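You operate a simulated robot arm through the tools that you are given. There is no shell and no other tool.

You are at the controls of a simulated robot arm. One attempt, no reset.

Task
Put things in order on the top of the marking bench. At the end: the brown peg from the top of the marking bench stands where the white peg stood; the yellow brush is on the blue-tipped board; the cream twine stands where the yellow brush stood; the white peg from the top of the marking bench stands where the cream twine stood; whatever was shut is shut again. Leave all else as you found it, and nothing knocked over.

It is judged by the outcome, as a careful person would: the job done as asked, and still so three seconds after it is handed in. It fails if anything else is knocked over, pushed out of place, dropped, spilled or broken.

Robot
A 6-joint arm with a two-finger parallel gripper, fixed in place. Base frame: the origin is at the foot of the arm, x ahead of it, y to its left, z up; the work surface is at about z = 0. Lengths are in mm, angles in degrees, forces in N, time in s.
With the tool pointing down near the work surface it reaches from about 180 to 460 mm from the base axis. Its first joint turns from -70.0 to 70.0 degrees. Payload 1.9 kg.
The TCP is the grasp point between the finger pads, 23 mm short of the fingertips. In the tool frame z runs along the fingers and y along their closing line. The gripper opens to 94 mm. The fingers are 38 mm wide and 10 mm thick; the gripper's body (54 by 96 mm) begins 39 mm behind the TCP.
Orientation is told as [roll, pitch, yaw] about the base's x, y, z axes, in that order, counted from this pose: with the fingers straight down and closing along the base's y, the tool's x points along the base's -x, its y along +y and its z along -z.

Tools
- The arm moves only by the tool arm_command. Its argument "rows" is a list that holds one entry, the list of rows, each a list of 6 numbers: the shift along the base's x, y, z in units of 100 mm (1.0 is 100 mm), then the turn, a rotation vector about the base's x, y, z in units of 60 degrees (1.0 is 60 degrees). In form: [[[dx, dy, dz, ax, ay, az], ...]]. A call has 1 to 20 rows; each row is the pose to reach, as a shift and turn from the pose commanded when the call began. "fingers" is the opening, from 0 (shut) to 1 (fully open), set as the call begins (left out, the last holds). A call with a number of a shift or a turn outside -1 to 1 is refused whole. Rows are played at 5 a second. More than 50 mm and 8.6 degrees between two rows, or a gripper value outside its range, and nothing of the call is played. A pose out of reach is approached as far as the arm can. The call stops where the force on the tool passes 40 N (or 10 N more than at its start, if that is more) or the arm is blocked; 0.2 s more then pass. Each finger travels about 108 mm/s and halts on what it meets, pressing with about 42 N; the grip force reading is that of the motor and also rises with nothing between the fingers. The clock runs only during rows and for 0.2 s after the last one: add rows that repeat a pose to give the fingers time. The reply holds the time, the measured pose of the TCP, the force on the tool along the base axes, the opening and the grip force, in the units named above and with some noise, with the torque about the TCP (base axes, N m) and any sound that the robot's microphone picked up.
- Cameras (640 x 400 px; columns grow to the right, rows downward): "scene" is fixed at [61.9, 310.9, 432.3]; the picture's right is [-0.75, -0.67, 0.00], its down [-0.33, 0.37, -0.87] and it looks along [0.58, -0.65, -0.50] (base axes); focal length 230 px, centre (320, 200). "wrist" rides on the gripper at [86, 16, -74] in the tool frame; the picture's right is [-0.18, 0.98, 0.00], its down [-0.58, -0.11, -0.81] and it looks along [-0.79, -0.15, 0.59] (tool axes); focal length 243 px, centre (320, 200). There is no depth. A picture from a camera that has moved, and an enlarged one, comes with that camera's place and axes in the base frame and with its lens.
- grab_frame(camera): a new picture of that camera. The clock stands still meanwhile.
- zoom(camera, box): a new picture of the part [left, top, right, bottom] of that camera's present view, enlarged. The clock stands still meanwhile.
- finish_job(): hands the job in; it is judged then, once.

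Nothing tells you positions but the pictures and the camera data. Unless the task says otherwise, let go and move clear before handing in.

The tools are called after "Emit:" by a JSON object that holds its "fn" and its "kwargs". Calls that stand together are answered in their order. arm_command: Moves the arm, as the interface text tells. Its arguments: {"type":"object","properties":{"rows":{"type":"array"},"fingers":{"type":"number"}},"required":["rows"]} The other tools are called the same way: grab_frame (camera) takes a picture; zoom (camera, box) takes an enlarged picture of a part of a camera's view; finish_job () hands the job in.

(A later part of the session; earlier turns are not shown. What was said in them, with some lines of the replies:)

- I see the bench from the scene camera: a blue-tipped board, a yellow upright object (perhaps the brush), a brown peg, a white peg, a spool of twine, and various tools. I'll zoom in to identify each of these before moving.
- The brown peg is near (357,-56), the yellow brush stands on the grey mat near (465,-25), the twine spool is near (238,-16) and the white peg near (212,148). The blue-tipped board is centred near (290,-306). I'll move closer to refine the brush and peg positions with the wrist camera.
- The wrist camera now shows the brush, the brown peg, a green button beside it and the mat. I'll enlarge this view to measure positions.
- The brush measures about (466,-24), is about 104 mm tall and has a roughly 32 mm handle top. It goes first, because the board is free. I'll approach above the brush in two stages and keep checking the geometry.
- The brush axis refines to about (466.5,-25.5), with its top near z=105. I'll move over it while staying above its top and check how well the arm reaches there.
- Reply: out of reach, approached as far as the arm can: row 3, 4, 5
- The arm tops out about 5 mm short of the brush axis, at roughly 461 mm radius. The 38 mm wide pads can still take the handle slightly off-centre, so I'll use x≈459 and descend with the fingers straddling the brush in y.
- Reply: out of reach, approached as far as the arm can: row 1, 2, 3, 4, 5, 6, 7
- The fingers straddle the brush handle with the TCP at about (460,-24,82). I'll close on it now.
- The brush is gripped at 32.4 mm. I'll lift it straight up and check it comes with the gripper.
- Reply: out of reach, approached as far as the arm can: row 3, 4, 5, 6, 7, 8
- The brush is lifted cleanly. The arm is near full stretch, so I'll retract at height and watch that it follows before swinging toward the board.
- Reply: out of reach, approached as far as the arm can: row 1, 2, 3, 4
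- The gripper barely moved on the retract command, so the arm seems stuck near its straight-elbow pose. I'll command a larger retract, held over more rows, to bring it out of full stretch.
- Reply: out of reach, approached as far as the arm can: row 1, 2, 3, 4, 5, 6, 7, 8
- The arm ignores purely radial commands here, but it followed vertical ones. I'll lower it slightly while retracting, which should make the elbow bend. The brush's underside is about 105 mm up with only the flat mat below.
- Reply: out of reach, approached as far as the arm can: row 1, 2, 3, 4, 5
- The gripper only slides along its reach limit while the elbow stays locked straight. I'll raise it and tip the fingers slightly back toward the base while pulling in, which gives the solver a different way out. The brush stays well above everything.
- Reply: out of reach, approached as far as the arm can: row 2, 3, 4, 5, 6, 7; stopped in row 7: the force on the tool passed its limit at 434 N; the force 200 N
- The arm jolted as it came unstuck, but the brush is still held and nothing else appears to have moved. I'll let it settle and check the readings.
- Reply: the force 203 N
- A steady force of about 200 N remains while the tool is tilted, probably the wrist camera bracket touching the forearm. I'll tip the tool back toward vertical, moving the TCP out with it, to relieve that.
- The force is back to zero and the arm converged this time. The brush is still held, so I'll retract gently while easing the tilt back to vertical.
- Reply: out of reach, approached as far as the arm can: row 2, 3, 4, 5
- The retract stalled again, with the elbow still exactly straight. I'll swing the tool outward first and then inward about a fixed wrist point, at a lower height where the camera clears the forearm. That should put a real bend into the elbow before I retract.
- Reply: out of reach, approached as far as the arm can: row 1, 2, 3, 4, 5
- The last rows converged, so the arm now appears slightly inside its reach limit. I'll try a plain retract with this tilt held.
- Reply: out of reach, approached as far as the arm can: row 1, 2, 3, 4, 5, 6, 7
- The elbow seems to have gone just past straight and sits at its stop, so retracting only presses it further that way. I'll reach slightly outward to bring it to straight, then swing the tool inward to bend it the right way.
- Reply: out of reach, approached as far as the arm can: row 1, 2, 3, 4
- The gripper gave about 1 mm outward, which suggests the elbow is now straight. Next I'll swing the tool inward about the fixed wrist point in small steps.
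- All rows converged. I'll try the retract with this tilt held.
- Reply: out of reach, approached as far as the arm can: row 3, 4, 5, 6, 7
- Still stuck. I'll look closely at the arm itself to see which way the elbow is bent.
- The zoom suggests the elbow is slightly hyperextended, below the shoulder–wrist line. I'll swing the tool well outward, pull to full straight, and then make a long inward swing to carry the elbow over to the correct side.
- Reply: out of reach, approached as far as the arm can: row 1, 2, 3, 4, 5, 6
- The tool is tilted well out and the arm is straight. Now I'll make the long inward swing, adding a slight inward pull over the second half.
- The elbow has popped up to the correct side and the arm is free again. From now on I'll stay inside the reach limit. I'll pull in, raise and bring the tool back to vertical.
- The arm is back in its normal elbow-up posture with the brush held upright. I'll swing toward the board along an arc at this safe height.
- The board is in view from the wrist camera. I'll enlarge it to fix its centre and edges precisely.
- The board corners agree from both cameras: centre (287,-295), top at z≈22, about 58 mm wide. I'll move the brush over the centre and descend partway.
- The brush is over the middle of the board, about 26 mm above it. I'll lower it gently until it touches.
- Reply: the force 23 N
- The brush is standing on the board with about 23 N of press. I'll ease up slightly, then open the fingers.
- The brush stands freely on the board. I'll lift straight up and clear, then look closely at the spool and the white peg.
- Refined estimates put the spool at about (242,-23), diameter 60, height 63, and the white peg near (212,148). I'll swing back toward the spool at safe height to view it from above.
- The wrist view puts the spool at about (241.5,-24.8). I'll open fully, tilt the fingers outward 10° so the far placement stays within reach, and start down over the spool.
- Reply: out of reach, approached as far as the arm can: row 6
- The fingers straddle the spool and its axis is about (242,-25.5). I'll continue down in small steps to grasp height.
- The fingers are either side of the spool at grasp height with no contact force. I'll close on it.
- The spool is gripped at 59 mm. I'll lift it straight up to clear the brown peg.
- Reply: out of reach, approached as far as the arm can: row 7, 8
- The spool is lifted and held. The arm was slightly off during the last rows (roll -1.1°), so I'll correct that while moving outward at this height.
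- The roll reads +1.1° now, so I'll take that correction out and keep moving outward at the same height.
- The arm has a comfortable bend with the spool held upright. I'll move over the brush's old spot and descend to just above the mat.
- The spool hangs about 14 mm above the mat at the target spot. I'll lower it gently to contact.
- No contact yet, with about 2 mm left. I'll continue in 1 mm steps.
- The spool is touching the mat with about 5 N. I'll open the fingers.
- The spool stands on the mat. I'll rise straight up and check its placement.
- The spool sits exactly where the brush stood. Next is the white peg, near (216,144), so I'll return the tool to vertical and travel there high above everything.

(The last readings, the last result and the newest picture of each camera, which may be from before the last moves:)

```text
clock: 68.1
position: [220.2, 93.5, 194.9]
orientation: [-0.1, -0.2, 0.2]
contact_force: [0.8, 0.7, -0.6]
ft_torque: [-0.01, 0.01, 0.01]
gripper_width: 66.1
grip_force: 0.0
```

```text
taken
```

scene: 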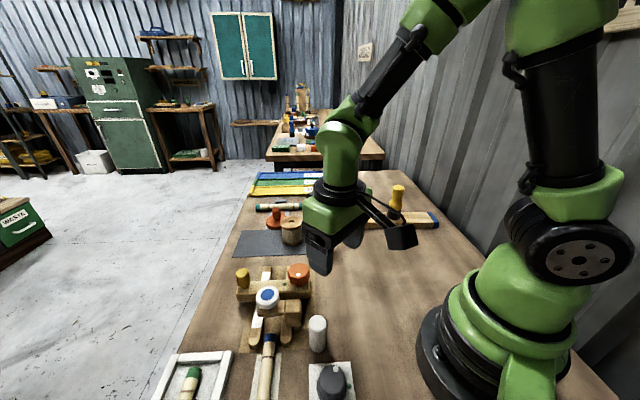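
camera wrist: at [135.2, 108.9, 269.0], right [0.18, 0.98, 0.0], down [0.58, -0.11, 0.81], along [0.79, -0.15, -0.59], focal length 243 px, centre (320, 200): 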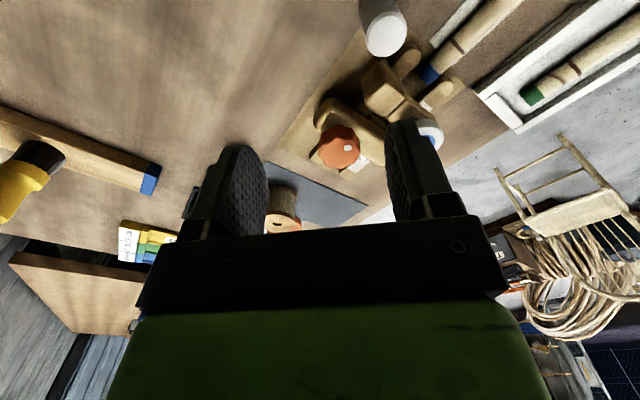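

The wrist view confirms the white peg at about (215,143.5). I'll move behind it for a closer look at the clearances around it.

Emit:
{"fn": "arm_command", "kwargs": {"rows": [[[-0.08, 0.12, 0, 0, 0, 0], [-0.16, 0.25, 0, 0, 0, 0], [-0.24, 0.38, -0.05, 0, 0, 0], [-0.26, 0.5, -0.1, 0, 0, 0], [-0.26, 0.5, -0.1, 0, 0, 0]]]}}

Emit:
{"fn": "grab_frame", "kwargs": {"camera": "wrist"}}

Emit:
{"fn": "zoom", "kwargs": {"camera": "wrist", "box": [220, 0, 460, 150]}}

```text
clock: 69.3
position: [195.2, 145.3, 185.5]
orientation: [0.0, -0.2, 0.1]
contact_force: [-0.8, 0.2, -1.1]
ft_torque: [0.0, -0.01, -0.02]
gripper_width: 65.6
grip_force: 0.0
```

```text
taken
camera wrist: at [109.7, 160.9, 260.3], right [0.18, 0.98, 0.0], down [0.58, -0.11, 0.81], along [0.8, -0.15, -0.59], focal length 243 px, centre (320, 200)
```

wrist: 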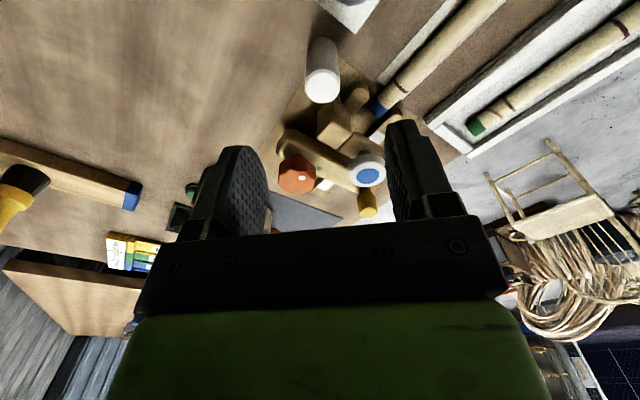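

```text
2.67 times, centred on (340, 75) of wrist
camera zoom: at [109.7, 160.9, 260.3], right [0.18, 0.98, 0.0], down [0.58, -0.11, 0.81], along [0.8, -0.15, -0.59], focal length 647 px, centre (267, 533)
```

zoom: 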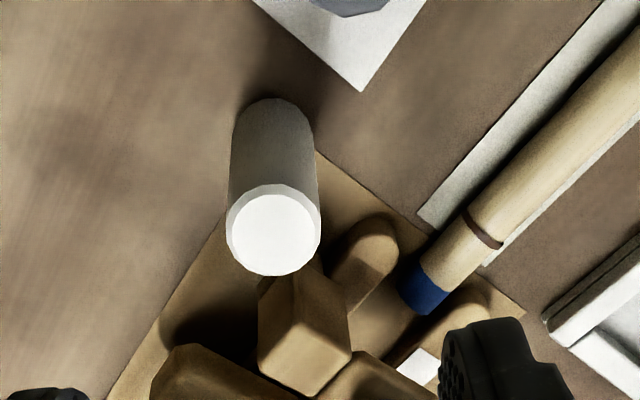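

The white peg is at (215,143.4), about 66 mm tall and 29 mm in diameter, with enough clearance to the gauge block and grey knob if I close along y. I'll move above it and then descend.

Emit:
{"fn": "arm_command", "kwargs": {"rows": [[[0.08, -0.008, -0.1, 0, 0, 0], [0.163, -0.015, -0.25, 0, 0, 0], [0.163, -0.015, -0.45, 0, 0, 0], [0.163, -0.015, -0.65, 0, 0, 0], [0.163, -0.015, -0.85, 0, 0, 0], [0.163, -0.015, -0.85, 0, 0, 0]]]}}

Emit:
{"fn": "grab_frame", "kwargs": {"camera": "wrist"}}

Emit:
{"fn": "zoom", "kwargs": {"camera": "scene", "box": [230, 250, 400, 400]}}

```text
clock: 70.7
position: [211.4, 143.5, 99.5]
orientation: [0.0, -0.3, 0.1]
contact_force: [-0.5, 0.4, 0.0]
ft_torque: [-0.01, -0.01, 0.0]
gripper_width: 66.0
grip_force: 0.0
```

```text
taken
camera wrist: at [125.4, 158.0, 174.3], right [0.18, 0.98, 0.0], down [0.58, -0.11, 0.81], along [0.79, -0.15, -0.59], focal length 243 px, centre (320, 200)
```

wrist: 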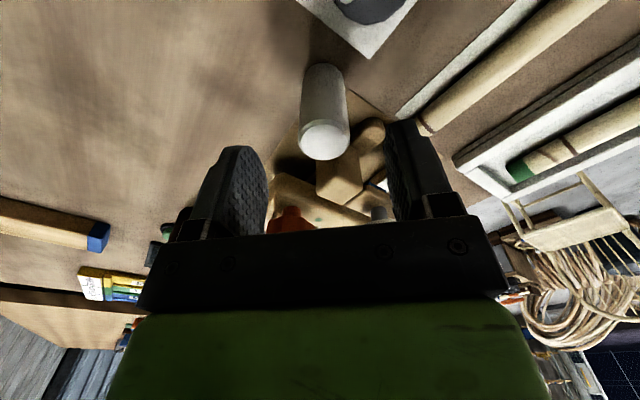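

```text
2.67 times, centred on (315, 325) of scene
camera zoom: at [61.9, 310.9, 432.3], right [-0.75, -0.67, 0.0], down [-0.33, 0.37, -0.87], along [0.58, -0.65, -0.5], focal length 613 px, centre (333, -133)
```

zoom: 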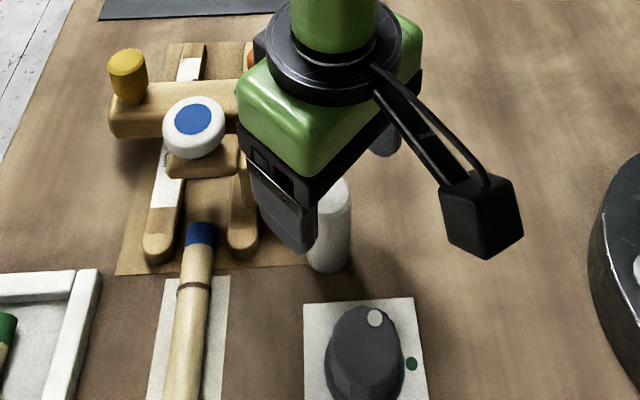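

The fingers line up with the peg, and y needs a 1.4 mm correction. I'll descend to grasp height.

Emit:
{"fn": "arm_command", "kwargs": {"rows": [[[0.01, 0.014, -0.1, 0, 0, 0], [0.01, 0.014, -0.2, 0, 0, 0], [0.01, 0.014, -0.3, 0, 0, 0], [0.01, 0.014, -0.4, 0, 0, 0], [0.01, 0.014, -0.5, 0, 0, 0], [0.01, 0.014, -0.6, 0, 0, 0], [0.01, 0.014, -0.6, 0, 0, 0]]]}}

Emit:
{"fn": "grab_frame", "kwargs": {"camera": "wrist"}}

Emit:
{"fn": "zoom", "kwargs": {"camera": "scene", "box": [230, 250, 400, 400]}}

```text
clock: 72.3
position: [211.7, 144.9, 40.4]
orientation: [0.1, -0.1, 0.1]
contact_force: [-1.0, -0.2, 1.0]
ft_torque: [-0.03, -0.02, -0.01]
gripper_width: 65.9
grip_force: 0.1
```

```text
taken
camera wrist: at [126.8, 160.1, 114.4], right [0.18, 0.98, 0.0], down [0.58, -0.11, 0.81], along [0.79, -0.15, -0.59], focal length 243 px, centre (320, 200)
```

wrist: 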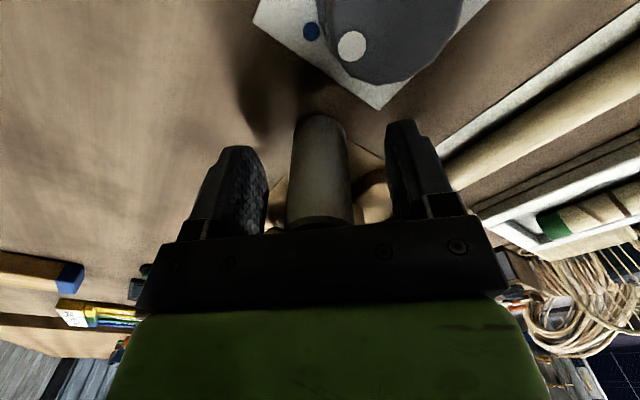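

```text
2.67 times, centred on (315, 325) of scene
camera zoom: at [61.9, 310.9, 432.3], right [-0.75, -0.67, 0.0], down [-0.33, 0.37, -0.87], along [0.58, -0.65, -0.5], focal length 613 px, centre (333, -133)
```

zoom: 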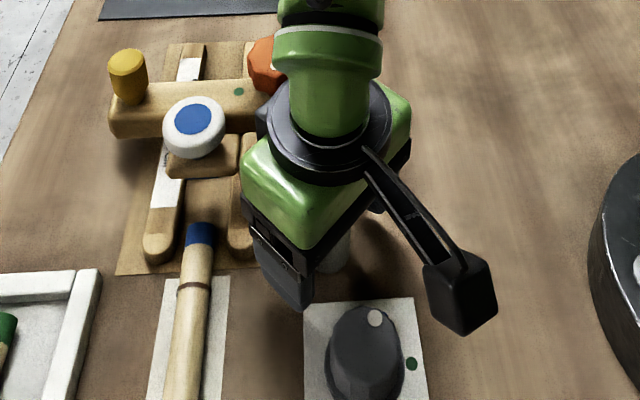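

The fingers are around the white peg with no contact. I'll close on it.

Emit:
{"fn": "arm_command", "kwargs": {"rows": [[[0, 0, 0, 0, 0, 0], [0, 0, 0, 0, 0, 0], [0, 0, 0, 0, 0, 0], [0, 0, 0, 0, 0, 0]]], "fingers": 0}}

Emit:
{"fn": "grab_frame", "kwargs": {"camera": "wrist"}}

```text
clock: 73.3
position: [213.1, 145.7, 40.2]
orientation: [-0.1, -0.2, 0.1]
contact_force: [-0.3, 0.1, 0.4]
ft_torque: [-0.01, -0.04, -0.02]
gripper_width: 28.2
grip_force: 41.9
```

```text
taken
camera wrist: at [126.8, 160.1, 114.6], right [0.18, 0.98, 0.0], down [0.58, -0.11, 0.81], along [0.79, -0.15, -0.59], focal length 243 px, centre (320, 200)
```

wrist: 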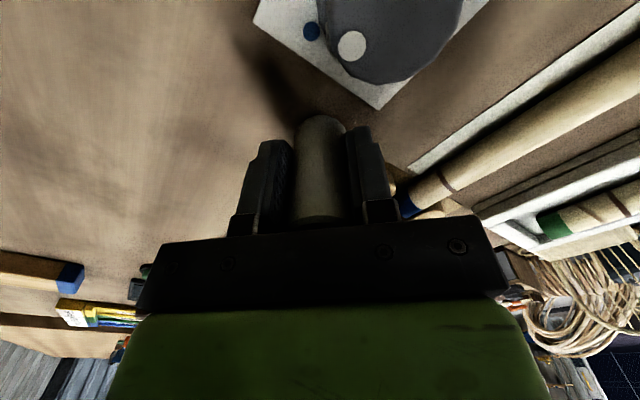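

The white peg is gripped at 28 mm. I'll lift it straight up, then carry it to the twine's old spot.

Emit:
{"fn": "arm_command", "kwargs": {"rows": [[[0, 0, 0.04, 0, 0, 0], [0, 0, 0.12, 0, 0, 0], [0, 0, 0.25, 0, 0, 0], [0, 0, 0.4, 0, 0, 0], [0, 0, 0.55, 0, 0, 0], [0, 0, 0.7, 0, 0, 0], [0, 0, 0.85, 0, 0, 0], [0, 0, 0.95, 0, 0, 0], [0, 0, 0.95, 0, 0, 0]]]}}

Emit:
{"fn": "grab_frame", "kwargs": {"camera": "scene"}}

Emit:
{"fn": "grab_frame", "kwargs": {"camera": "wrist"}}

```text
clock: 75.3
position: [211.8, 145.5, 134.5]
orientation: [0.0, -0.3, 0.1]
contact_force: [-0.1, 0.1, -0.5]
ft_torque: [0.0, -0.01, -0.05]
gripper_width: 28.2
grip_force: 41.9
```

```text
taken
```

scene: 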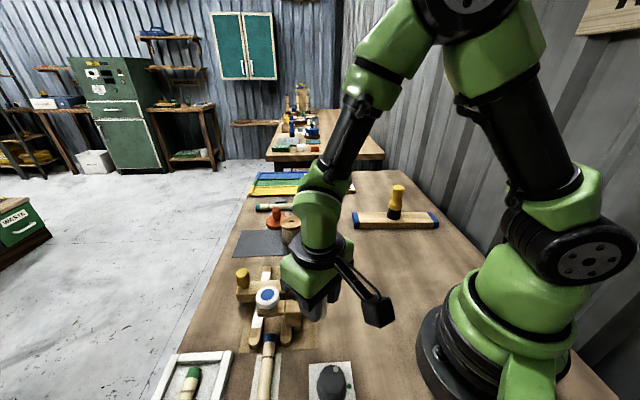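

```text
taken
camera wrist: at [126.0, 159.9, 209.6], right [0.18, 0.98, 0.0], down [0.58, -0.11, 0.81], along [0.8, -0.15, -0.59], focal length 243 px, centre (320, 200)
```

wrist: 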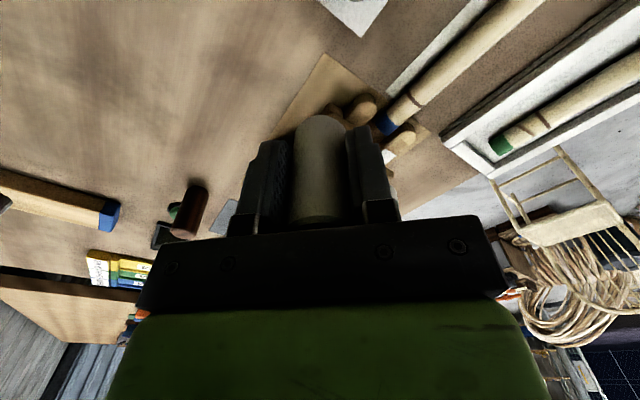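

The peg is lifted and the sheet corner beneath is undisturbed. I'll carry it over to the twine's old spot.

Emit:
{"fn": "arm_command", "kwargs": {"rows": [[[0.03, -0.15, 0, 0, 0, 0], [0.05, -0.32, 0, 0, 0, 0], [0.08, -0.5, 0, 0, 0, 0], [0.11, -0.68, 0, 0, 0, 0], [0.14, -0.85, 0, 0, 0, 0], [0.14, -0.85, 0, 0, 0, 0]]]}}

Emit:
{"fn": "arm_command", "kwargs": {"rows": [[[0.03, -0.17, 0, 0, 0, 0], [0.06, -0.34, 0, 0, 0, 0], [0.09, -0.51, 0, 0, 0, 0], [0.11, -0.68, 0, 0, 0, 0], [0.135, -0.844, 0, 0, 0, 0], [0.135, -0.844, 0, 0, 0, 0]]]}}

Emit:
{"fn": "grab_frame", "kwargs": {"camera": "wrist"}}

Emit:
{"fn": "grab_frame", "kwargs": {"camera": "scene"}}

```text
clock: 76.7
position: [226.1, 60.1, 135.8]
orientation: [0.0, -0.2, 0.2]
contact_force: [0.2, -0.1, 0.1]
ft_torque: [0.01, -0.01, 0.0]
gripper_width: 28.3
grip_force: 42.0
```

```text
clock: 78.1
position: [239.7, -26.1, 135.7]
orientation: [0.0, -0.2, 0.2]
contact_force: [-0.2, 0.7, -1.1]
ft_torque: [-0.03, 0.0, 0.04]
gripper_width: 28.1
grip_force: 42.0
```

```text
taken
camera wrist: at [154.6, -9.9, 209.6], right [0.18, 0.98, 0.0], down [0.58, -0.11, 0.81], along [0.79, -0.15, -0.59], focal length 243 px, centre (320, 200)
```

wrist: 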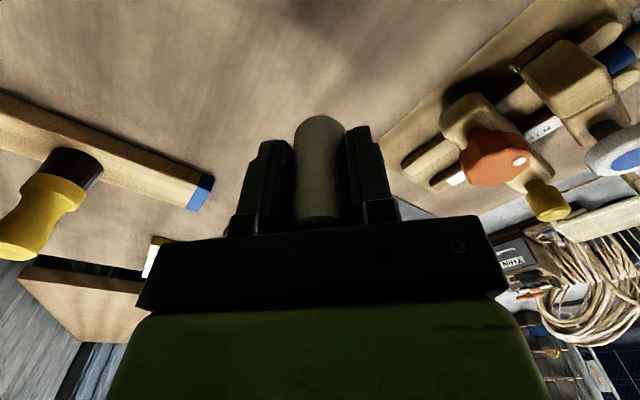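

```text
taken
```

scene: 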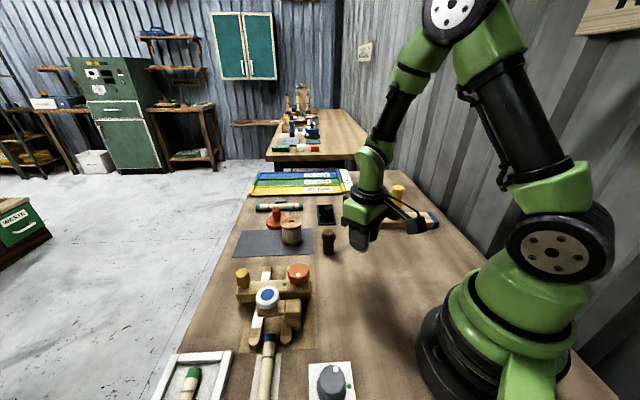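

I'm above the spot and will trim x by a couple of millimetres. Then I'll descend to just above the bench.

Emit:
{"fn": "arm_command", "kwargs": {"rows": [[[-0.026, 0.004, -0.1, 0, 0, 0], [-0.026, 0.004, -0.25, 0, 0, 0], [-0.026, 0.004, -0.4, 0, 0, 0], [-0.026, 0.004, -0.55, 0, 0, 0], [-0.026, 0.004, -0.7, 0, 0, 0], [-0.026, 0.004, -0.82, 0, 0, 0], [-0.026, 0.004, -0.9, 0, 0, 0], [-0.026, 0.004, -0.9, 0, 0, 0]]]}}

Emit:
{"fn": "grab_frame", "kwargs": {"camera": "wrist"}}

Emit:
{"fn": "zoom", "kwargs": {"camera": "scene", "box": [310, 220, 410, 310]}}

```text
clock: 79.9
position: [237.1, -24.8, 43.9]
orientation: [0.0, -0.2, 0.1]
contact_force: [-1.3, 0.4, -0.1]
ft_torque: [-0.01, -0.02, -0.03]
gripper_width: 28.2
grip_force: 42.1
```

```text
taken
camera wrist: at [151.5, -9.2, 118.9], right [0.18, 0.98, 0.0], down [0.58, -0.11, 0.81], along [0.8, -0.15, -0.59], focal length 243 px, centre (320, 200)
```

wrist: 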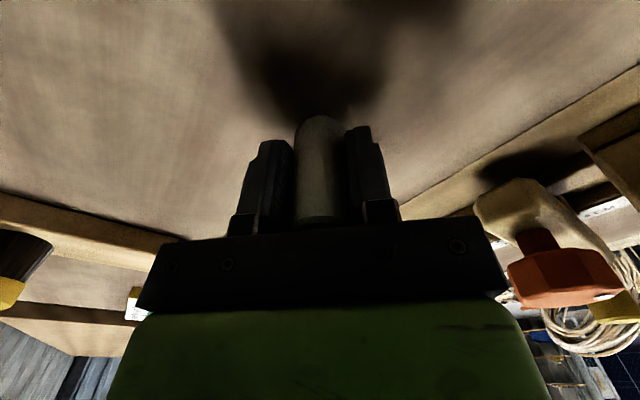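

```text
4.44 times, centred on (360, 265) of scene
camera zoom: at [61.9, 310.9, 432.3], right [-0.75, -0.67, 0.0], down [-0.33, 0.37, -0.87], along [0.58, -0.65, -0.5], focal length 1021 px, centre (142, -89)
```

zoom: 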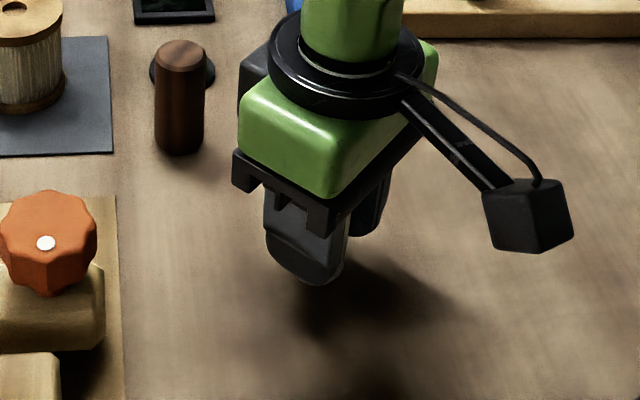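

About 4 mm remains, so I'll lower slowly to contact.

Emit:
{"fn": "arm_command", "kwargs": {"rows": [[[0, 0, -0.015, 0, 0, 0], [0, 0, -0.028, 0, 0, 0], [0, 0, -0.036, 0, 0, 0], [0, 0, -0.042, 0, 0, 0], [0, 0, -0.042, 0, 0, 0]]]}}

```text
clock: 81.1
position: [237.2, -23.9, 40.9]
orientation: [0.0, -0.2, 0.1]
contact_force: [-0.2, 0.4, -0.4]
ft_torque: [-0.01, 0.0, -0.02]
gripper_width: 28.4
grip_force: 42.0
```

Emit:
{"fn": "arm_command", "kwargs": {"rows": [[[0, 0, -0.005, 0, 0, 0], [0, 0, -0.01, 0, 0, 0], [0, 0, -0.01, 0, 0, 0]]]}}

```text
clock: 81.9
position: [238.2, -23.7, 39.3]
orientation: [0.0, -0.2, 0.1]
contact_force: [-6.8, -2.6, 32.6]
ft_torque: [-0.06, 0.25, -0.01]
gripper_width: 27.9
grip_force: 41.9
```

The peg is on the bench with about 33 N of press. I'll ease up slightly and then release.

Emit:
{"fn": "arm_command", "kwargs": {"rows": [[[0, 0, 0.006, 0, 0, 0], [0, 0, 0.006, 0, 0, 0]]]}}

Emit:
{"fn": "arm_command", "kwargs": {"rows": [[[0, 0, 0, 0, 0, 0], [0, 0, 0, 0, 0, 0], [0, 0, 0, 0, 0, 0], [0, 0, 0, 0, 0, 0]]], "fingers": 0.7}}

Emit:
{"fn": "grab_frame", "kwargs": {"camera": "wrist"}}

```text
clock: 82.5
position: [238.8, -23.4, 40.1]
orientation: [0.0, -0.1, 0.3]
contact_force: [0.7, 0.8, -0.4]
ft_torque: [0.01, 0.01, 0.02]
gripper_width: 28.1
grip_force: 41.8
```

```text
clock: 83.5
position: [237.2, -24.2, 41.4]
orientation: [0.0, -0.1, 0.1]
contact_force: [-0.1, 0.0, 0.4]
ft_torque: [0.0, -0.05, -0.01]
gripper_width: 66.1
grip_force: 0.1
```

```text
taken
camera wrist: at [152.2, -8.7, 114.8], right [0.18, 0.98, 0.0], down [0.58, -0.11, 0.81], along [0.79, -0.15, -0.59], focal length 243 px, centre (320, 200)
```

wrist: 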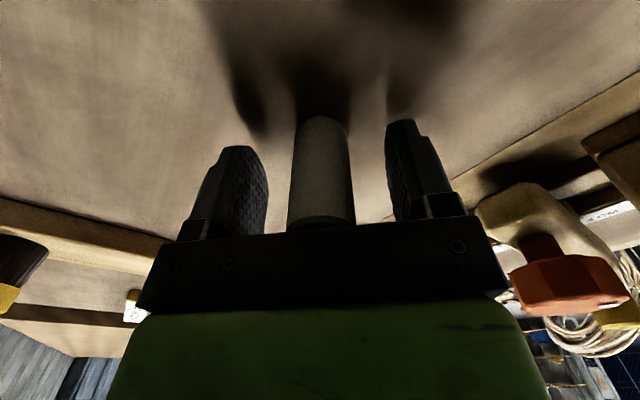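

The white peg stands where the twine was. I'll rise clear and check it, then head for the brown peg.

Emit:
{"fn": "arm_command", "kwargs": {"rows": [[[0, 0, 0.08, 0, 0, 0], [0, 0, 0.2, 0, 0, 0], [0, 0, 0.4, 0, 0, 0], [0, 0, 0.6, 0, 0, 0], [0, 0, 0.8, 0, 0, 0], [0, 0, 1.0, 0, 0, 0], [0, 0, 1.0, 0, 0, 0]]], "fingers": 0.6}}

Emit:
{"fn": "arm_command", "kwargs": {"rows": [[[0.18, -0.06, 0.05, 0, 0, 0], [0.36, -0.12, 0.1, 0, 0, 0], [0.54, -0.18, 0.15, 0, 0, 0], [0.72, -0.24, 0.2, 0, 0, 0], [0.9, -0.3, 0.2, 0, 0, 0], [0.9, -0.3, 0.2, 0, 0, 0]]]}}

Emit:
{"fn": "grab_frame", "kwargs": {"camera": "wrist"}}

Emit:
{"fn": "zoom", "kwargs": {"camera": "wrist", "box": [220, 0, 420, 150]}}

Emit:
{"fn": "grab_frame", "kwargs": {"camera": "scene"}}

Emit:
{"fn": "zoom", "kwargs": {"camera": "scene", "box": [310, 220, 410, 310]}}

```text
clock: 85.1
position: [237.5, -25.4, 141.6]
orientation: [0.0, -0.1, 0.1]
contact_force: [0.1, -0.3, 0.1]
ft_torque: [-0.03, 0.0, -0.01]
gripper_width: 56.5
grip_force: 0.0
```

```text
clock: 86.5
position: [328.6, -55.3, 159.1]
orientation: [0.0, -0.2, 0.1]
contact_force: [-0.9, 0.8, -0.1]
ft_torque: [0.0, 0.02, 0.02]
gripper_width: 56.5
grip_force: 0.1
```

```text
taken
camera wrist: at [242.0, -39.8, 234.0], right [0.18, 0.98, 0.0], down [0.58, -0.11, 0.81], along [0.79, -0.15, -0.59], focal length 243 px, centre (320, 200)
```

wrist: 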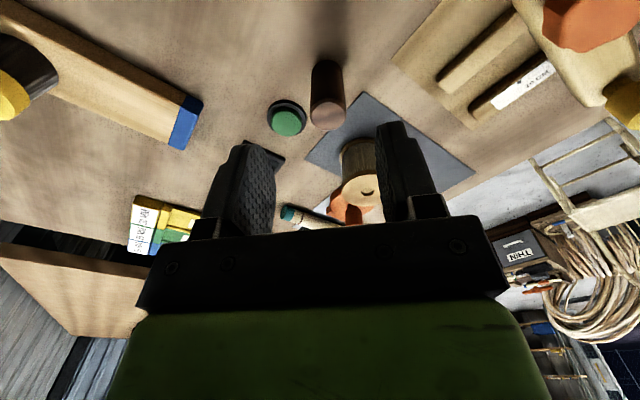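

```text
2.67 times, centred on (320, 75) of wrist
camera zoom: at [242.0, -39.8, 234.0], right [0.18, 0.98, 0.0], down [0.58, -0.11, 0.81], along [0.79, -0.15, -0.59], focal length 647 px, centre (320, 533)
```

zoom: 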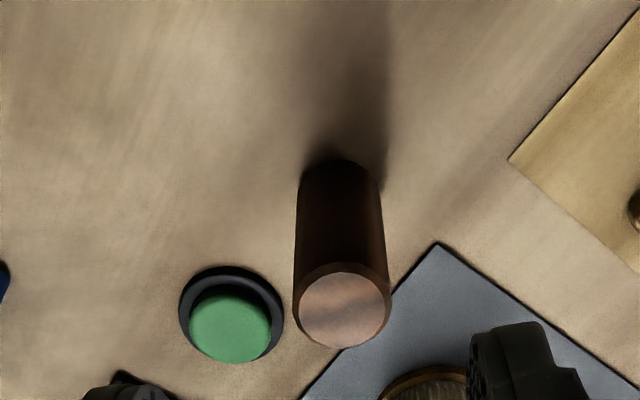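

```text
taken
```

scene: 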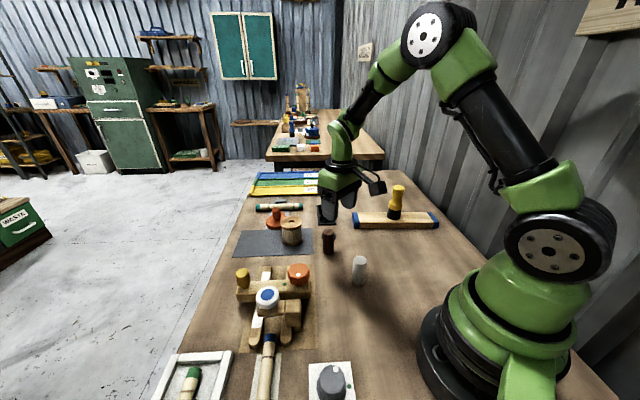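

```text
4.44 times, centred on (360, 265) of scene
camera zoom: at [61.9, 310.9, 432.3], right [-0.75, -0.67, 0.0], down [-0.33, 0.37, -0.87], along [0.58, -0.65, -0.5], focal length 1021 px, centre (142, -89)
```

zoom: 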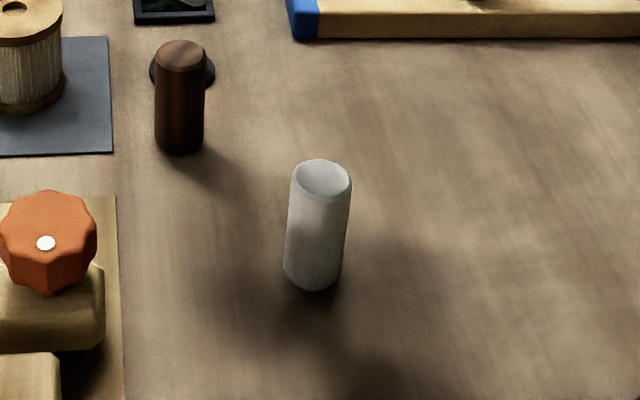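

The white peg matches the twine's old position. The brown peg is at about (357,-54.8), with a green button 59 mm away from it. I'll yaw -40° so both fingers stay well clear of the button, then move above the peg.

Emit:
{"fn": "arm_command", "kwargs": {"rows": [[[0.06, 0.002, 0, 0, 0, -0.12], [0.12, 0.004, 0, 0, 0, -0.24], [0.18, 0.006, 0, 0, 0, -0.36], [0.24, 0.008, 0, 0, 0, -0.48], [0.28, 0.01, 0, 0, 0, -0.6], [0.29, 0.01, 0, 0, 0, -0.667], [0.29, 0.01, -0.2, 0, 0, -0.667], [0.29, 0.01, -0.4, 0, 0, -0.667], [0.29, 0.01, -0.6, 0, 0, -0.667], [0.29, 0.01, -0.6, 0, 0, -0.667]]]}}

Emit:
{"fn": "grab_frame", "kwargs": {"camera": "wrist"}}

Emit:
{"fn": "zoom", "kwargs": {"camera": "scene", "box": [260, 170, 400, 280]}}

```text
clock: 88.7
position: [355.8, -53.2, 99.0]
orientation: [0.0, -0.2, -39.9]
contact_force: [-1.0, 0.3, 0.0]
ft_torque: [0.02, -0.02, 0.03]
gripper_width: 56.6
grip_force: 0.2
```

```text
taken
camera wrist: at [301.6, 13.5, 174.1], right [0.77, 0.64, 0.0], down [0.37, -0.45, 0.81], along [0.51, -0.62, -0.59], focal length 243 px, centre (320, 200)
```

wrist: 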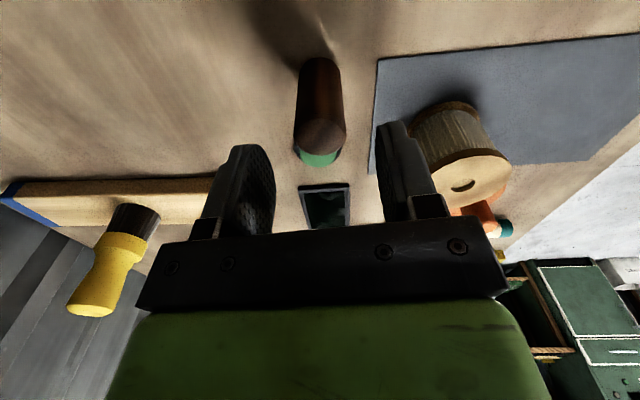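

```text
3.64 times, centred on (330, 225) of scene
camera zoom: at [61.9, 310.9, 432.3], right [-0.75, -0.67, 0.0], down [-0.33, 0.37, -0.87], along [0.58, -0.65, -0.5], focal length 836 px, centre (284, 109)
```

zoom: 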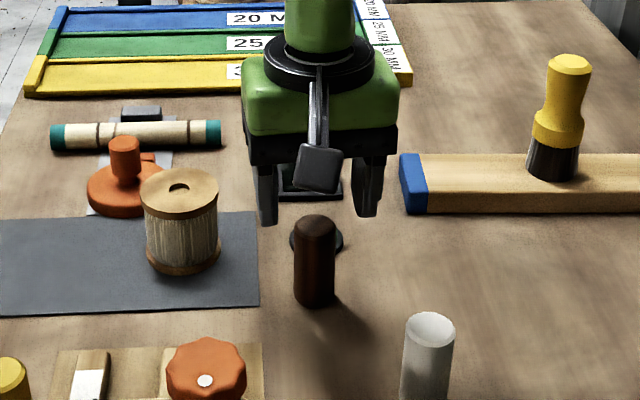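

The fingers straddle the brown peg and both are clear of the button. I'll descend to grasp height.

Emit:
{"fn": "arm_command", "kwargs": {"rows": [[[0.003, 0.004, -0.1, 0, 0, 0], [0.003, 0.004, -0.2, 0, 0, 0], [0.003, 0.004, -0.3, 0, 0, 0], [0.003, 0.004, -0.4, 0, 0, 0], [0.003, 0.004, -0.5, 0, 0, 0], [0.003, 0.004, -0.6, 0, 0, 0], [0.003, 0.004, -0.6, 0, 0, 0]]]}}

Emit:
{"fn": "grab_frame", "kwargs": {"camera": "wrist"}}

Emit:
{"fn": "zoom", "kwargs": {"camera": "scene", "box": [260, 170, 400, 280]}}

```text
clock: 90.3
position: [356.5, -51.9, 41.8]
orientation: [0.0, -0.3, -39.9]
contact_force: [0.1, -0.3, -0.1]
ft_torque: [0.0, 0.01, 0.02]
gripper_width: 56.7
grip_force: 0.0
```

```text
taken
camera wrist: at [302.4, 14.4, 114.7], right [0.77, 0.64, 0.0], down [0.37, -0.45, 0.81], along [0.51, -0.62, -0.59], focal length 243 px, centre (320, 200)
```

wrist: 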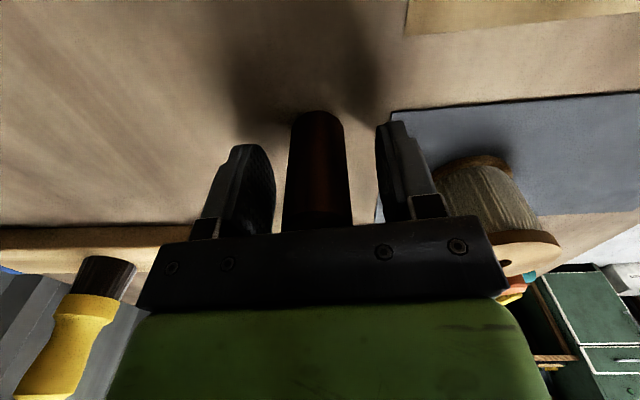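

```text
3.64 times, centred on (330, 225) of scene
camera zoom: at [61.9, 310.9, 432.3], right [-0.75, -0.67, 0.0], down [-0.33, 0.37, -0.87], along [0.58, -0.65, -0.5], focal length 836 px, centre (284, 109)
```

zoom: 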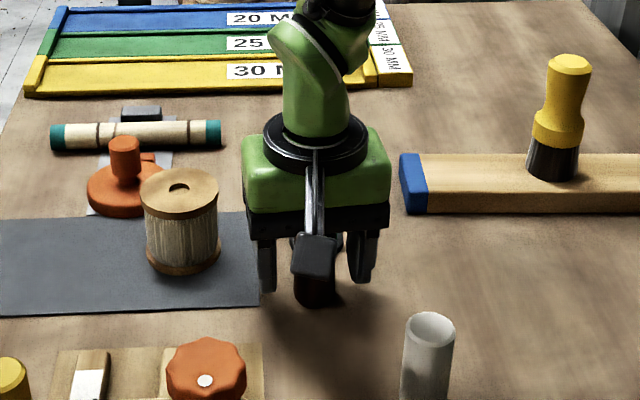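

The peg sits between the fingers with no contact. I'll close on it.

Emit:
{"fn": "arm_command", "kwargs": {"rows": [[[0, 0, 0, 0, 0, 0], [0, 0, 0, 0, 0, 0], [0, 0, 0, 0, 0, 0], [0, 0, 0, 0, 0, 0]]], "fingers": 0}}

Emit:
{"fn": "grab_frame", "kwargs": {"camera": "wrist"}}

```text
clock: 91.3
position: [356.8, -52.8, 39.8]
orientation: [-0.1, -0.1, -39.9]
contact_force: [0.3, -0.1, -0.6]
ft_torque: [-0.01, -0.01, -0.01]
gripper_width: 28.2
grip_force: 41.8
```

```text
taken
camera wrist: at [302.4, 14.3, 114.9], right [0.77, 0.64, 0.0], down [0.37, -0.45, 0.81], along [0.51, -0.62, -0.59], focal length 243 px, centre (320, 200)
```

wrist: 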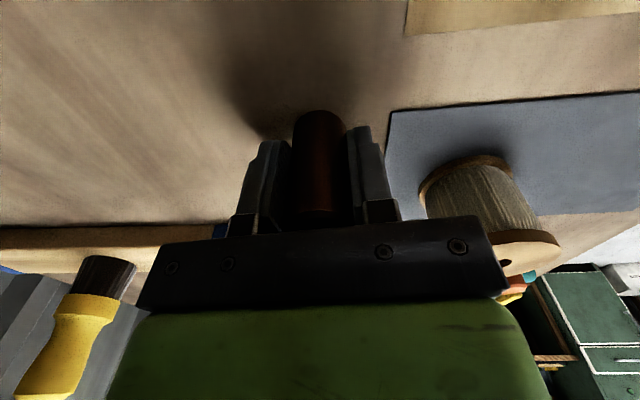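

The brown peg is gripped at 28 mm. I'll lift it straight up and check it.

Emit:
{"fn": "arm_command", "kwargs": {"rows": [[[0, 0, 0.04, 0, 0, 0], [0, 0, 0.12, 0, 0, 0], [0, 0, 0.25, 0, 0, 0], [0, 0, 0.4, 0, 0, 0], [0, 0, 0.55, 0, 0, 0], [0, 0, 0.7, 0, 0, 0], [0, 0, 0.85, 0, 0, 0], [0, 0, 1.0, 0, 0, 0], [0, 0, 1.0, 0, 0, 0]]]}}

Emit:
{"fn": "arm_command", "kwargs": {"rows": [[[-0.12, 0.06, 0.05, 0, 0, 0.07], [-0.25, 0.12, 0.1, 0, 0, 0.14], [-0.38, 0.2, 0.15, 0, 0, 0.21], [-0.51, 0.28, 0.2, 0, 0, 0.28], [-0.64, 0.36, 0.25, 0, 0, 0.35], [-0.77, 0.43, 0.3, 0, 0, 0.42], [-0.9, 0.5, 0.3, 0, 0, 0.5], [-0.9, 0.5, 0.3, 0, 0, 0.5]]]}}

Emit:
{"fn": "grab_frame", "kwargs": {"camera": "wrist"}}

Emit:
{"fn": "grab_frame", "kwargs": {"camera": "scene"}}

```text
clock: 93.3
position: [356.0, -51.4, 140.4]
orientation: [0.0, -0.2, -39.9]
contact_force: [0.6, 0.1, -0.3]
ft_torque: [0.01, 0.05, 0.0]
gripper_width: 28.2
grip_force: 41.7
```

```text
clock: 95.1
position: [266.8, -2.3, 170.9]
orientation: [0.0, -0.2, -9.8]
contact_force: [0.3, -0.2, -0.3]
ft_torque: [-0.02, 0.0, -0.01]
gripper_width: 28.1
grip_force: 41.9
```

```text
taken
camera wrist: at [185.5, 26.7, 244.8], right [0.35, 0.94, 0.0], down [0.55, -0.21, 0.81], along [0.76, -0.28, -0.59], focal length 243 px, centre (320, 200)
```

wrist: 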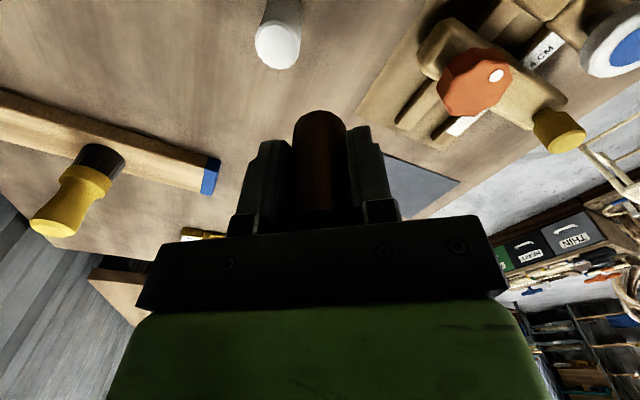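

```text
taken
```

scene: 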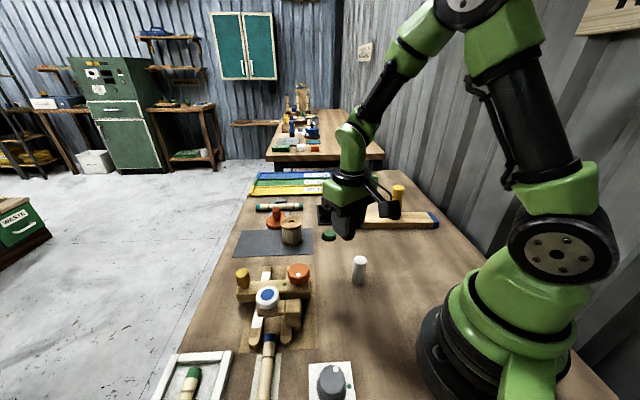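

The peg is held upright and the rest of the bench is undisturbed. I'll carry on to the white peg's original spot.

Emit:
{"fn": "arm_command", "kwargs": {"rows": [[[-0.08, 0.18, 0, 0, 0, 0.04], [-0.16, 0.36, 0, 0, 0, 0.08], [-0.24, 0.54, 0, 0, 0, 0.12], [-0.32, 0.72, 0, 0, 0, 0.16], [-0.395, 0.9, 0, 0, 0, 0.165], [-0.395, 0.9, 0, 0, 0, 0.165]]]}}

Emit:
{"fn": "arm_command", "kwargs": {"rows": [[[-0.05, 0.15, 0, 0, 0, 0], [-0.1, 0.3, -0.05, 0, 0, 0], [-0.14, 0.45, -0.1, 0, 0, 0], [-0.16, 0.57, -0.2, 0, 0, 0], [-0.16, 0.57, -0.3, 0, 0, 0], [-0.16, 0.57, -0.3, 0, 0, 0]]]}}

Emit:
{"fn": "grab_frame", "kwargs": {"camera": "wrist"}}

Emit:
{"fn": "zoom", "kwargs": {"camera": "scene", "box": [230, 250, 400, 400]}}

```text
clock: 96.5
position: [227.4, 85.3, 172.5]
orientation: [0.0, -0.2, 0.0]
contact_force: [-0.2, -0.5, -0.1]
ft_torque: [0.01, 0.0, 0.0]
gripper_width: 28.0
grip_force: 42.2
```

```text
clock: 97.9
position: [211.9, 145.1, 139.3]
orientation: [0.0, -0.2, 0.0]
contact_force: [-0.6, -1.1, -0.7]
ft_torque: [-0.05, 0.01, 0.03]
gripper_width: 28.0
grip_force: 41.3
```

```text
taken
camera wrist: at [126.2, 160.0, 214.9], right [0.18, 0.98, 0.0], down [0.58, -0.11, 0.81], along [0.79, -0.15, -0.59], focal length 243 px, centre (320, 200)
```

wrist: 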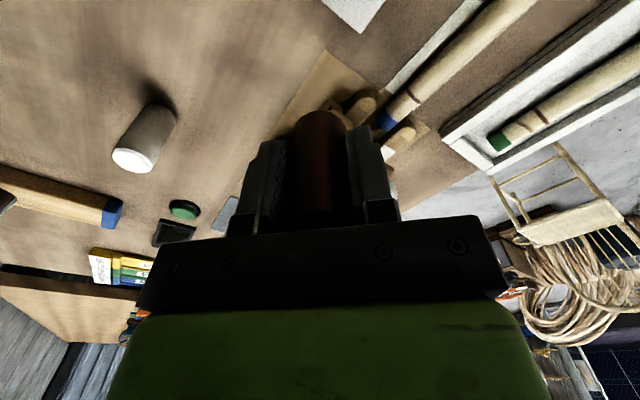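

```text
2.67 times, centred on (315, 325) of scene
camera zoom: at [61.9, 310.9, 432.3], right [-0.75, -0.67, 0.0], down [-0.33, 0.37, -0.87], along [0.58, -0.65, -0.5], focal length 613 px, centre (333, -133)
```

zoom: 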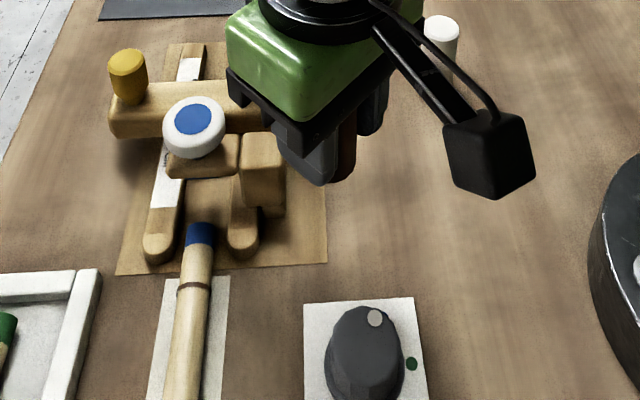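

I'm above the white peg's old spot with the brown peg. I'll trim x by about 3 mm and descend to just above the bench.

Emit:
{"fn": "arm_command", "kwargs": {"rows": [[[0.015, -0.001, -0.1, 0, 0, 0], [0.028, -0.002, -0.25, 0, 0, 0], [0.028, -0.002, -0.4, 0, 0, 0], [0.028, -0.002, -0.55, 0, 0, 0], [0.028, -0.002, -0.7, 0, 0, 0], [0.028, -0.002, -0.82, 0, 0, 0], [0.028, -0.002, -0.9, 0, 0, 0], [0.028, -0.002, -0.95, 0, 0, 0], [0.028, -0.002, -0.95, 0, 0, 0]]]}}

Emit:
{"fn": "grab_frame", "kwargs": {"camera": "wrist"}}

Emit:
{"fn": "zoom", "kwargs": {"camera": "scene", "box": [230, 250, 400, 400]}}

```text
clock: 99.9
position: [214.4, 143.2, 46.7]
orientation: [0.0, -0.3, 0.0]
contact_force: [0.7, 0.2, -0.3]
ft_torque: [-0.01, -0.01, -0.01]
gripper_width: 28.2
grip_force: 42.2
```

```text
taken
camera wrist: at [128.7, 159.1, 120.3], right [0.18, 0.98, 0.0], down [0.58, -0.11, 0.81], along [0.79, -0.15, -0.59], focal length 243 px, centre (320, 200)
```

wrist: 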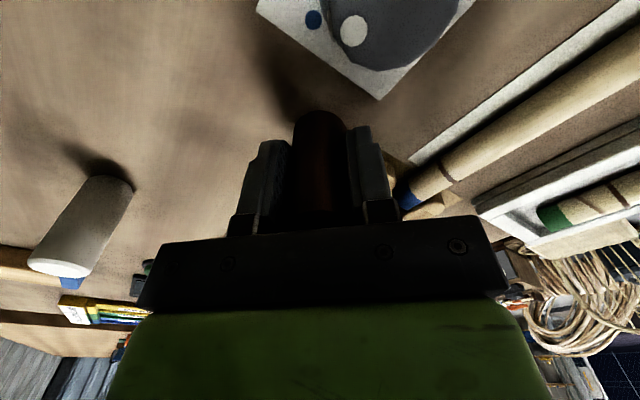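

```text
2.67 times, centred on (315, 325) of scene
camera zoom: at [61.9, 310.9, 432.3], right [-0.75, -0.67, 0.0], down [-0.33, 0.37, -0.87], along [0.58, -0.65, -0.5], focal length 613 px, centre (333, -133)
```

zoom: 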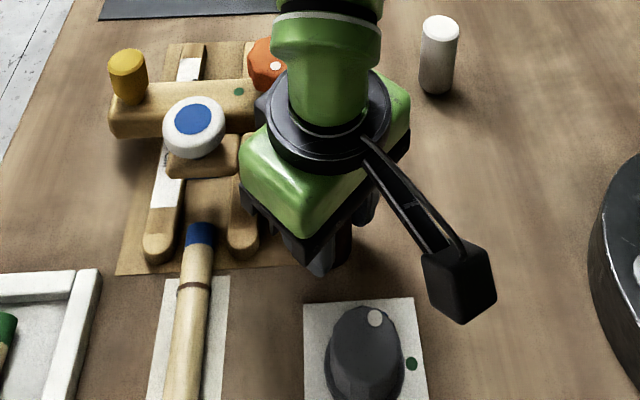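

About 5 mm remains, so I'll lower slowly to contact.

Emit:
{"fn": "arm_command", "kwargs": {"rows": [[[0, 0.004, -0.02, 0, 0, 0], [0, 0.004, -0.035, 0, 0, 0], [0, 0.004, -0.045, 0, 0, 0], [0, 0.004, -0.05, 0, 0, 0], [0, 0.004, -0.05, 0, 0, 0]]]}}

```text
clock: 101.1
position: [214.8, 144.4, 40.5]
orientation: [0.0, -0.1, 0.0]
contact_force: [0.6, -2.3, 11.7]
ft_torque: [-0.08, 0.01, 0.02]
gripper_width: 28.3
grip_force: 41.6
```

The brown peg is touching the bench with about 12 N. I'll release it.

Emit:
{"fn": "arm_command", "kwargs": {"rows": [[[0, 0, 0, 0, 0, 0], [0, 0, 0, 0, 0, 0], [0, 0, 0, 0, 0, 0], [0, 0, 0, 0, 0, 0]]], "fingers": 0.65}}

Emit:
{"fn": "grab_frame", "kwargs": {"camera": "wrist"}}

```text
clock: 102.1
position: [213.7, 145.1, 40.5]
orientation: [0.0, -0.2, -0.1]
contact_force: [-0.1, -0.2, -0.3]
ft_torque: [0.03, 0.0, 0.02]
gripper_width: 61.2
grip_force: 0.1
```

```text
taken
camera wrist: at [128.4, 159.7, 114.6], right [0.18, 0.98, 0.0], down [0.58, -0.11, 0.81], along [0.79, -0.15, -0.59], focal length 243 px, centre (320, 200)
```

wrist: 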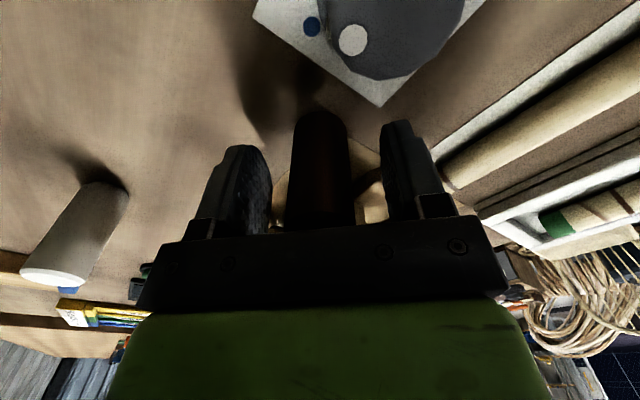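

The brown peg is standing free between the open fingers. I'll rise straight up and clear, then inspect everything.

Emit:
{"fn": "arm_command", "kwargs": {"rows": [[[0, 0, 0.08, 0, 0, 0], [0, 0, 0.2, 0, 0, 0], [0, 0, 0.4, 0, 0, 0], [0, 0, 0.6, 0, 0, 0], [0, 0, 0.8, 0, 0, 0], [0, 0, 1.0, 0, 0, 0], [0, 0, 1.0, 0, 0, 0]]]}}

Emit:
{"fn": "arm_command", "kwargs": {"rows": [[[0.05, -0.15, 0.1, 0, 0, 0], [0.1, -0.3, 0.25, 0, 0, 0], [0.15, -0.48, 0.4, 0, 0, 0], [0.2, -0.66, 0.55, 0, 0, 0], [0.25, -0.84, 0.7, 0, 0, 0], [0.3, -1.0, 0.85, 0, 0, 0], [0.3, -1.0, 0.85, 0, 0, 0]]]}}

Emit:
{"fn": "arm_command", "kwargs": {"rows": [[[0.0, -0.18, 0.1, 0, 0, 0], [0.0, -0.36, 0.2, 0, 0, 0], [0.0, -0.54, 0.3, 0, 0, 0], [0.0, -0.72, 0.4, 0, 0, 0], [0.0, -0.9, 0.5, 0, 0, 0], [0.0, -1.0, 0.5, 0, 0, 0], [0.0, -1.0, 0.5, 0, 0, 0]]]}}

Emit:
{"fn": "grab_frame", "kwargs": {"camera": "scene"}}

Emit:
{"fn": "zoom", "kwargs": {"camera": "scene", "box": [260, 290, 380, 400]}}

Emit:
{"fn": "zoom", "kwargs": {"camera": "scene", "box": [220, 160, 460, 310]}}

Emit:
{"fn": "zoom", "kwargs": {"camera": "scene", "box": [140, 250, 400, 400]}}

```text
clock: 103.7
position: [212.7, 144.1, 140.3]
orientation: [0.0, -0.2, 0.0]
contact_force: [-0.7, -0.1, 0.1]
ft_torque: [0.0, -0.05, 0.01]
gripper_width: 61.5
grip_force: 0.0
```

```text
clock: 105.3
position: [245.4, 46.5, 226.2]
orientation: [0.0, -0.2, -0.1]
contact_force: [0.0, 0.3, -0.1]
ft_torque: [-0.01, -0.01, 0.0]
gripper_width: 61.3
grip_force: 0.2
```

```text
clock: 106.9
position: [244.7, -55.2, 275.1]
orientation: [0.0, -0.2, 0.0]
contact_force: [-0.4, -0.7, 0.5]
ft_torque: [-0.02, 0.01, 0.0]
gripper_width: 61.1
grip_force: 0.0
```

```text
taken
```

scene: 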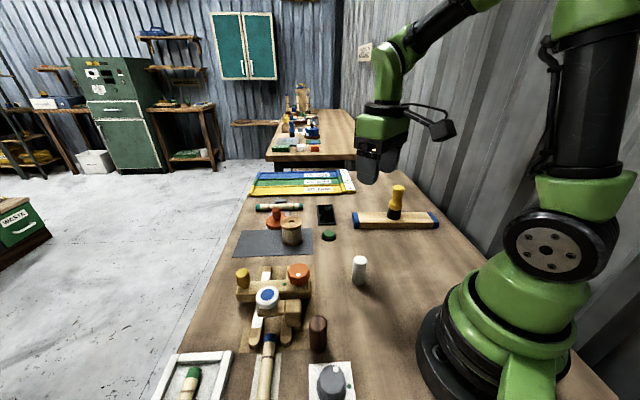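

```text
3.64 times, centred on (320, 345) of scene
camera zoom: at [61.9, 310.9, 432.3], right [-0.75, -0.67, 0.0], down [-0.33, 0.37, -0.87], along [0.58, -0.65, -0.5], focal length 836 px, centre (320, -327)
```

zoom: 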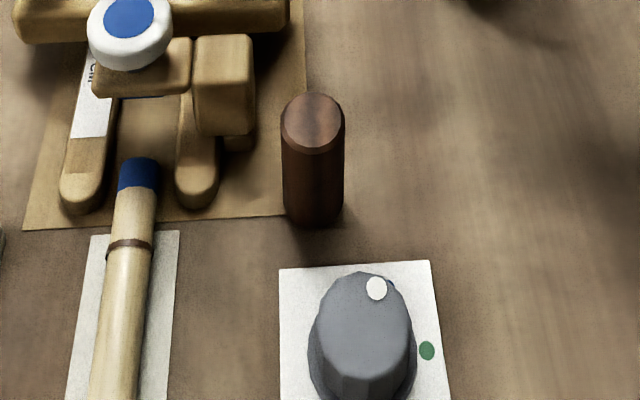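

```text
2.67 times, centred on (340, 235) of scene
camera zoom: at [61.9, 310.9, 432.3], right [-0.75, -0.67, 0.0], down [-0.33, 0.37, -0.87], along [0.58, -0.65, -0.5], focal length 613 px, centre (267, 107)
```

zoom: 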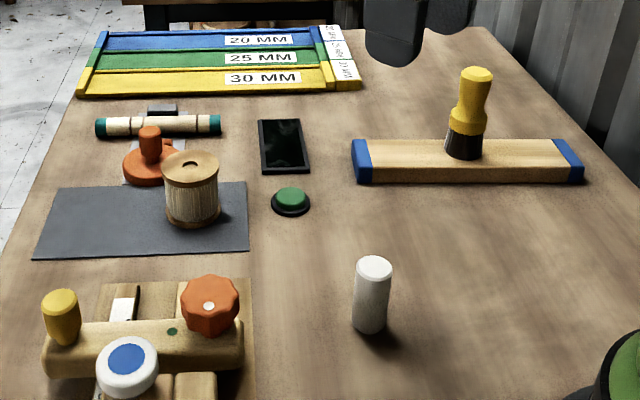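

```text
2.46 times, centred on (270, 325) of scene
camera zoom: at [61.9, 310.9, 432.3], right [-0.75, -0.67, 0.0], down [-0.33, 0.37, -0.87], along [0.58, -0.65, -0.5], focal length 566 px, centre (443, -108)
```

zoom: 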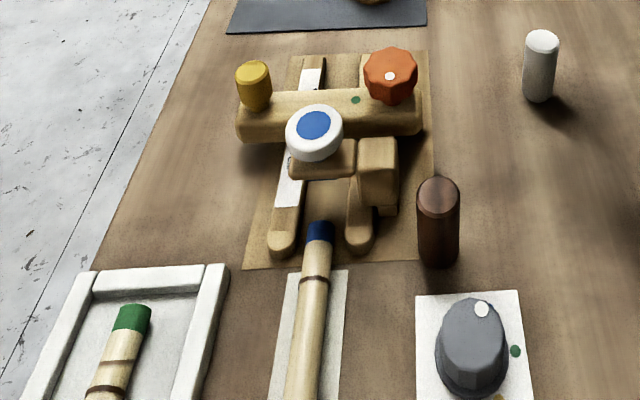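

Everything is in place. The brush stands on the blue-tipped board, the spool is where the brush was, the white peg is where the twine was, and the brown peg is where the white peg was. Nothing else has moved, nothing was opened and the arm is clear, so I'm handing the job in.

Emit:
{"fn": "finish_job", "kwargs": {}}

```text
The job is handed in.
```

I finished the job and handed it in. In the last pictures, everything is where you asked and standing upright:

- **Yellow brush:** it stands in the middle of the blue-tipped board.
- **Cream twine:** the spool stands on the grey mat where the brush stood.
- **White peg:** it stands where the twine stood.
- **Brown peg:** it stands where the white peg stood.

By the camera measurements, the twine and both pegs are within a few millimetres of their target spots. I opened nothing, so there was nothing to shut again. The rest of the bench looks as it did at the start.

While I was carrying the brush, the arm got stuck at full reach. Working it free, it stopped once on a 434 N force reading, probably its own camera bracket pressing on the forearm. The brush stayed in the grip, and I saw nothing on the bench disturbed.
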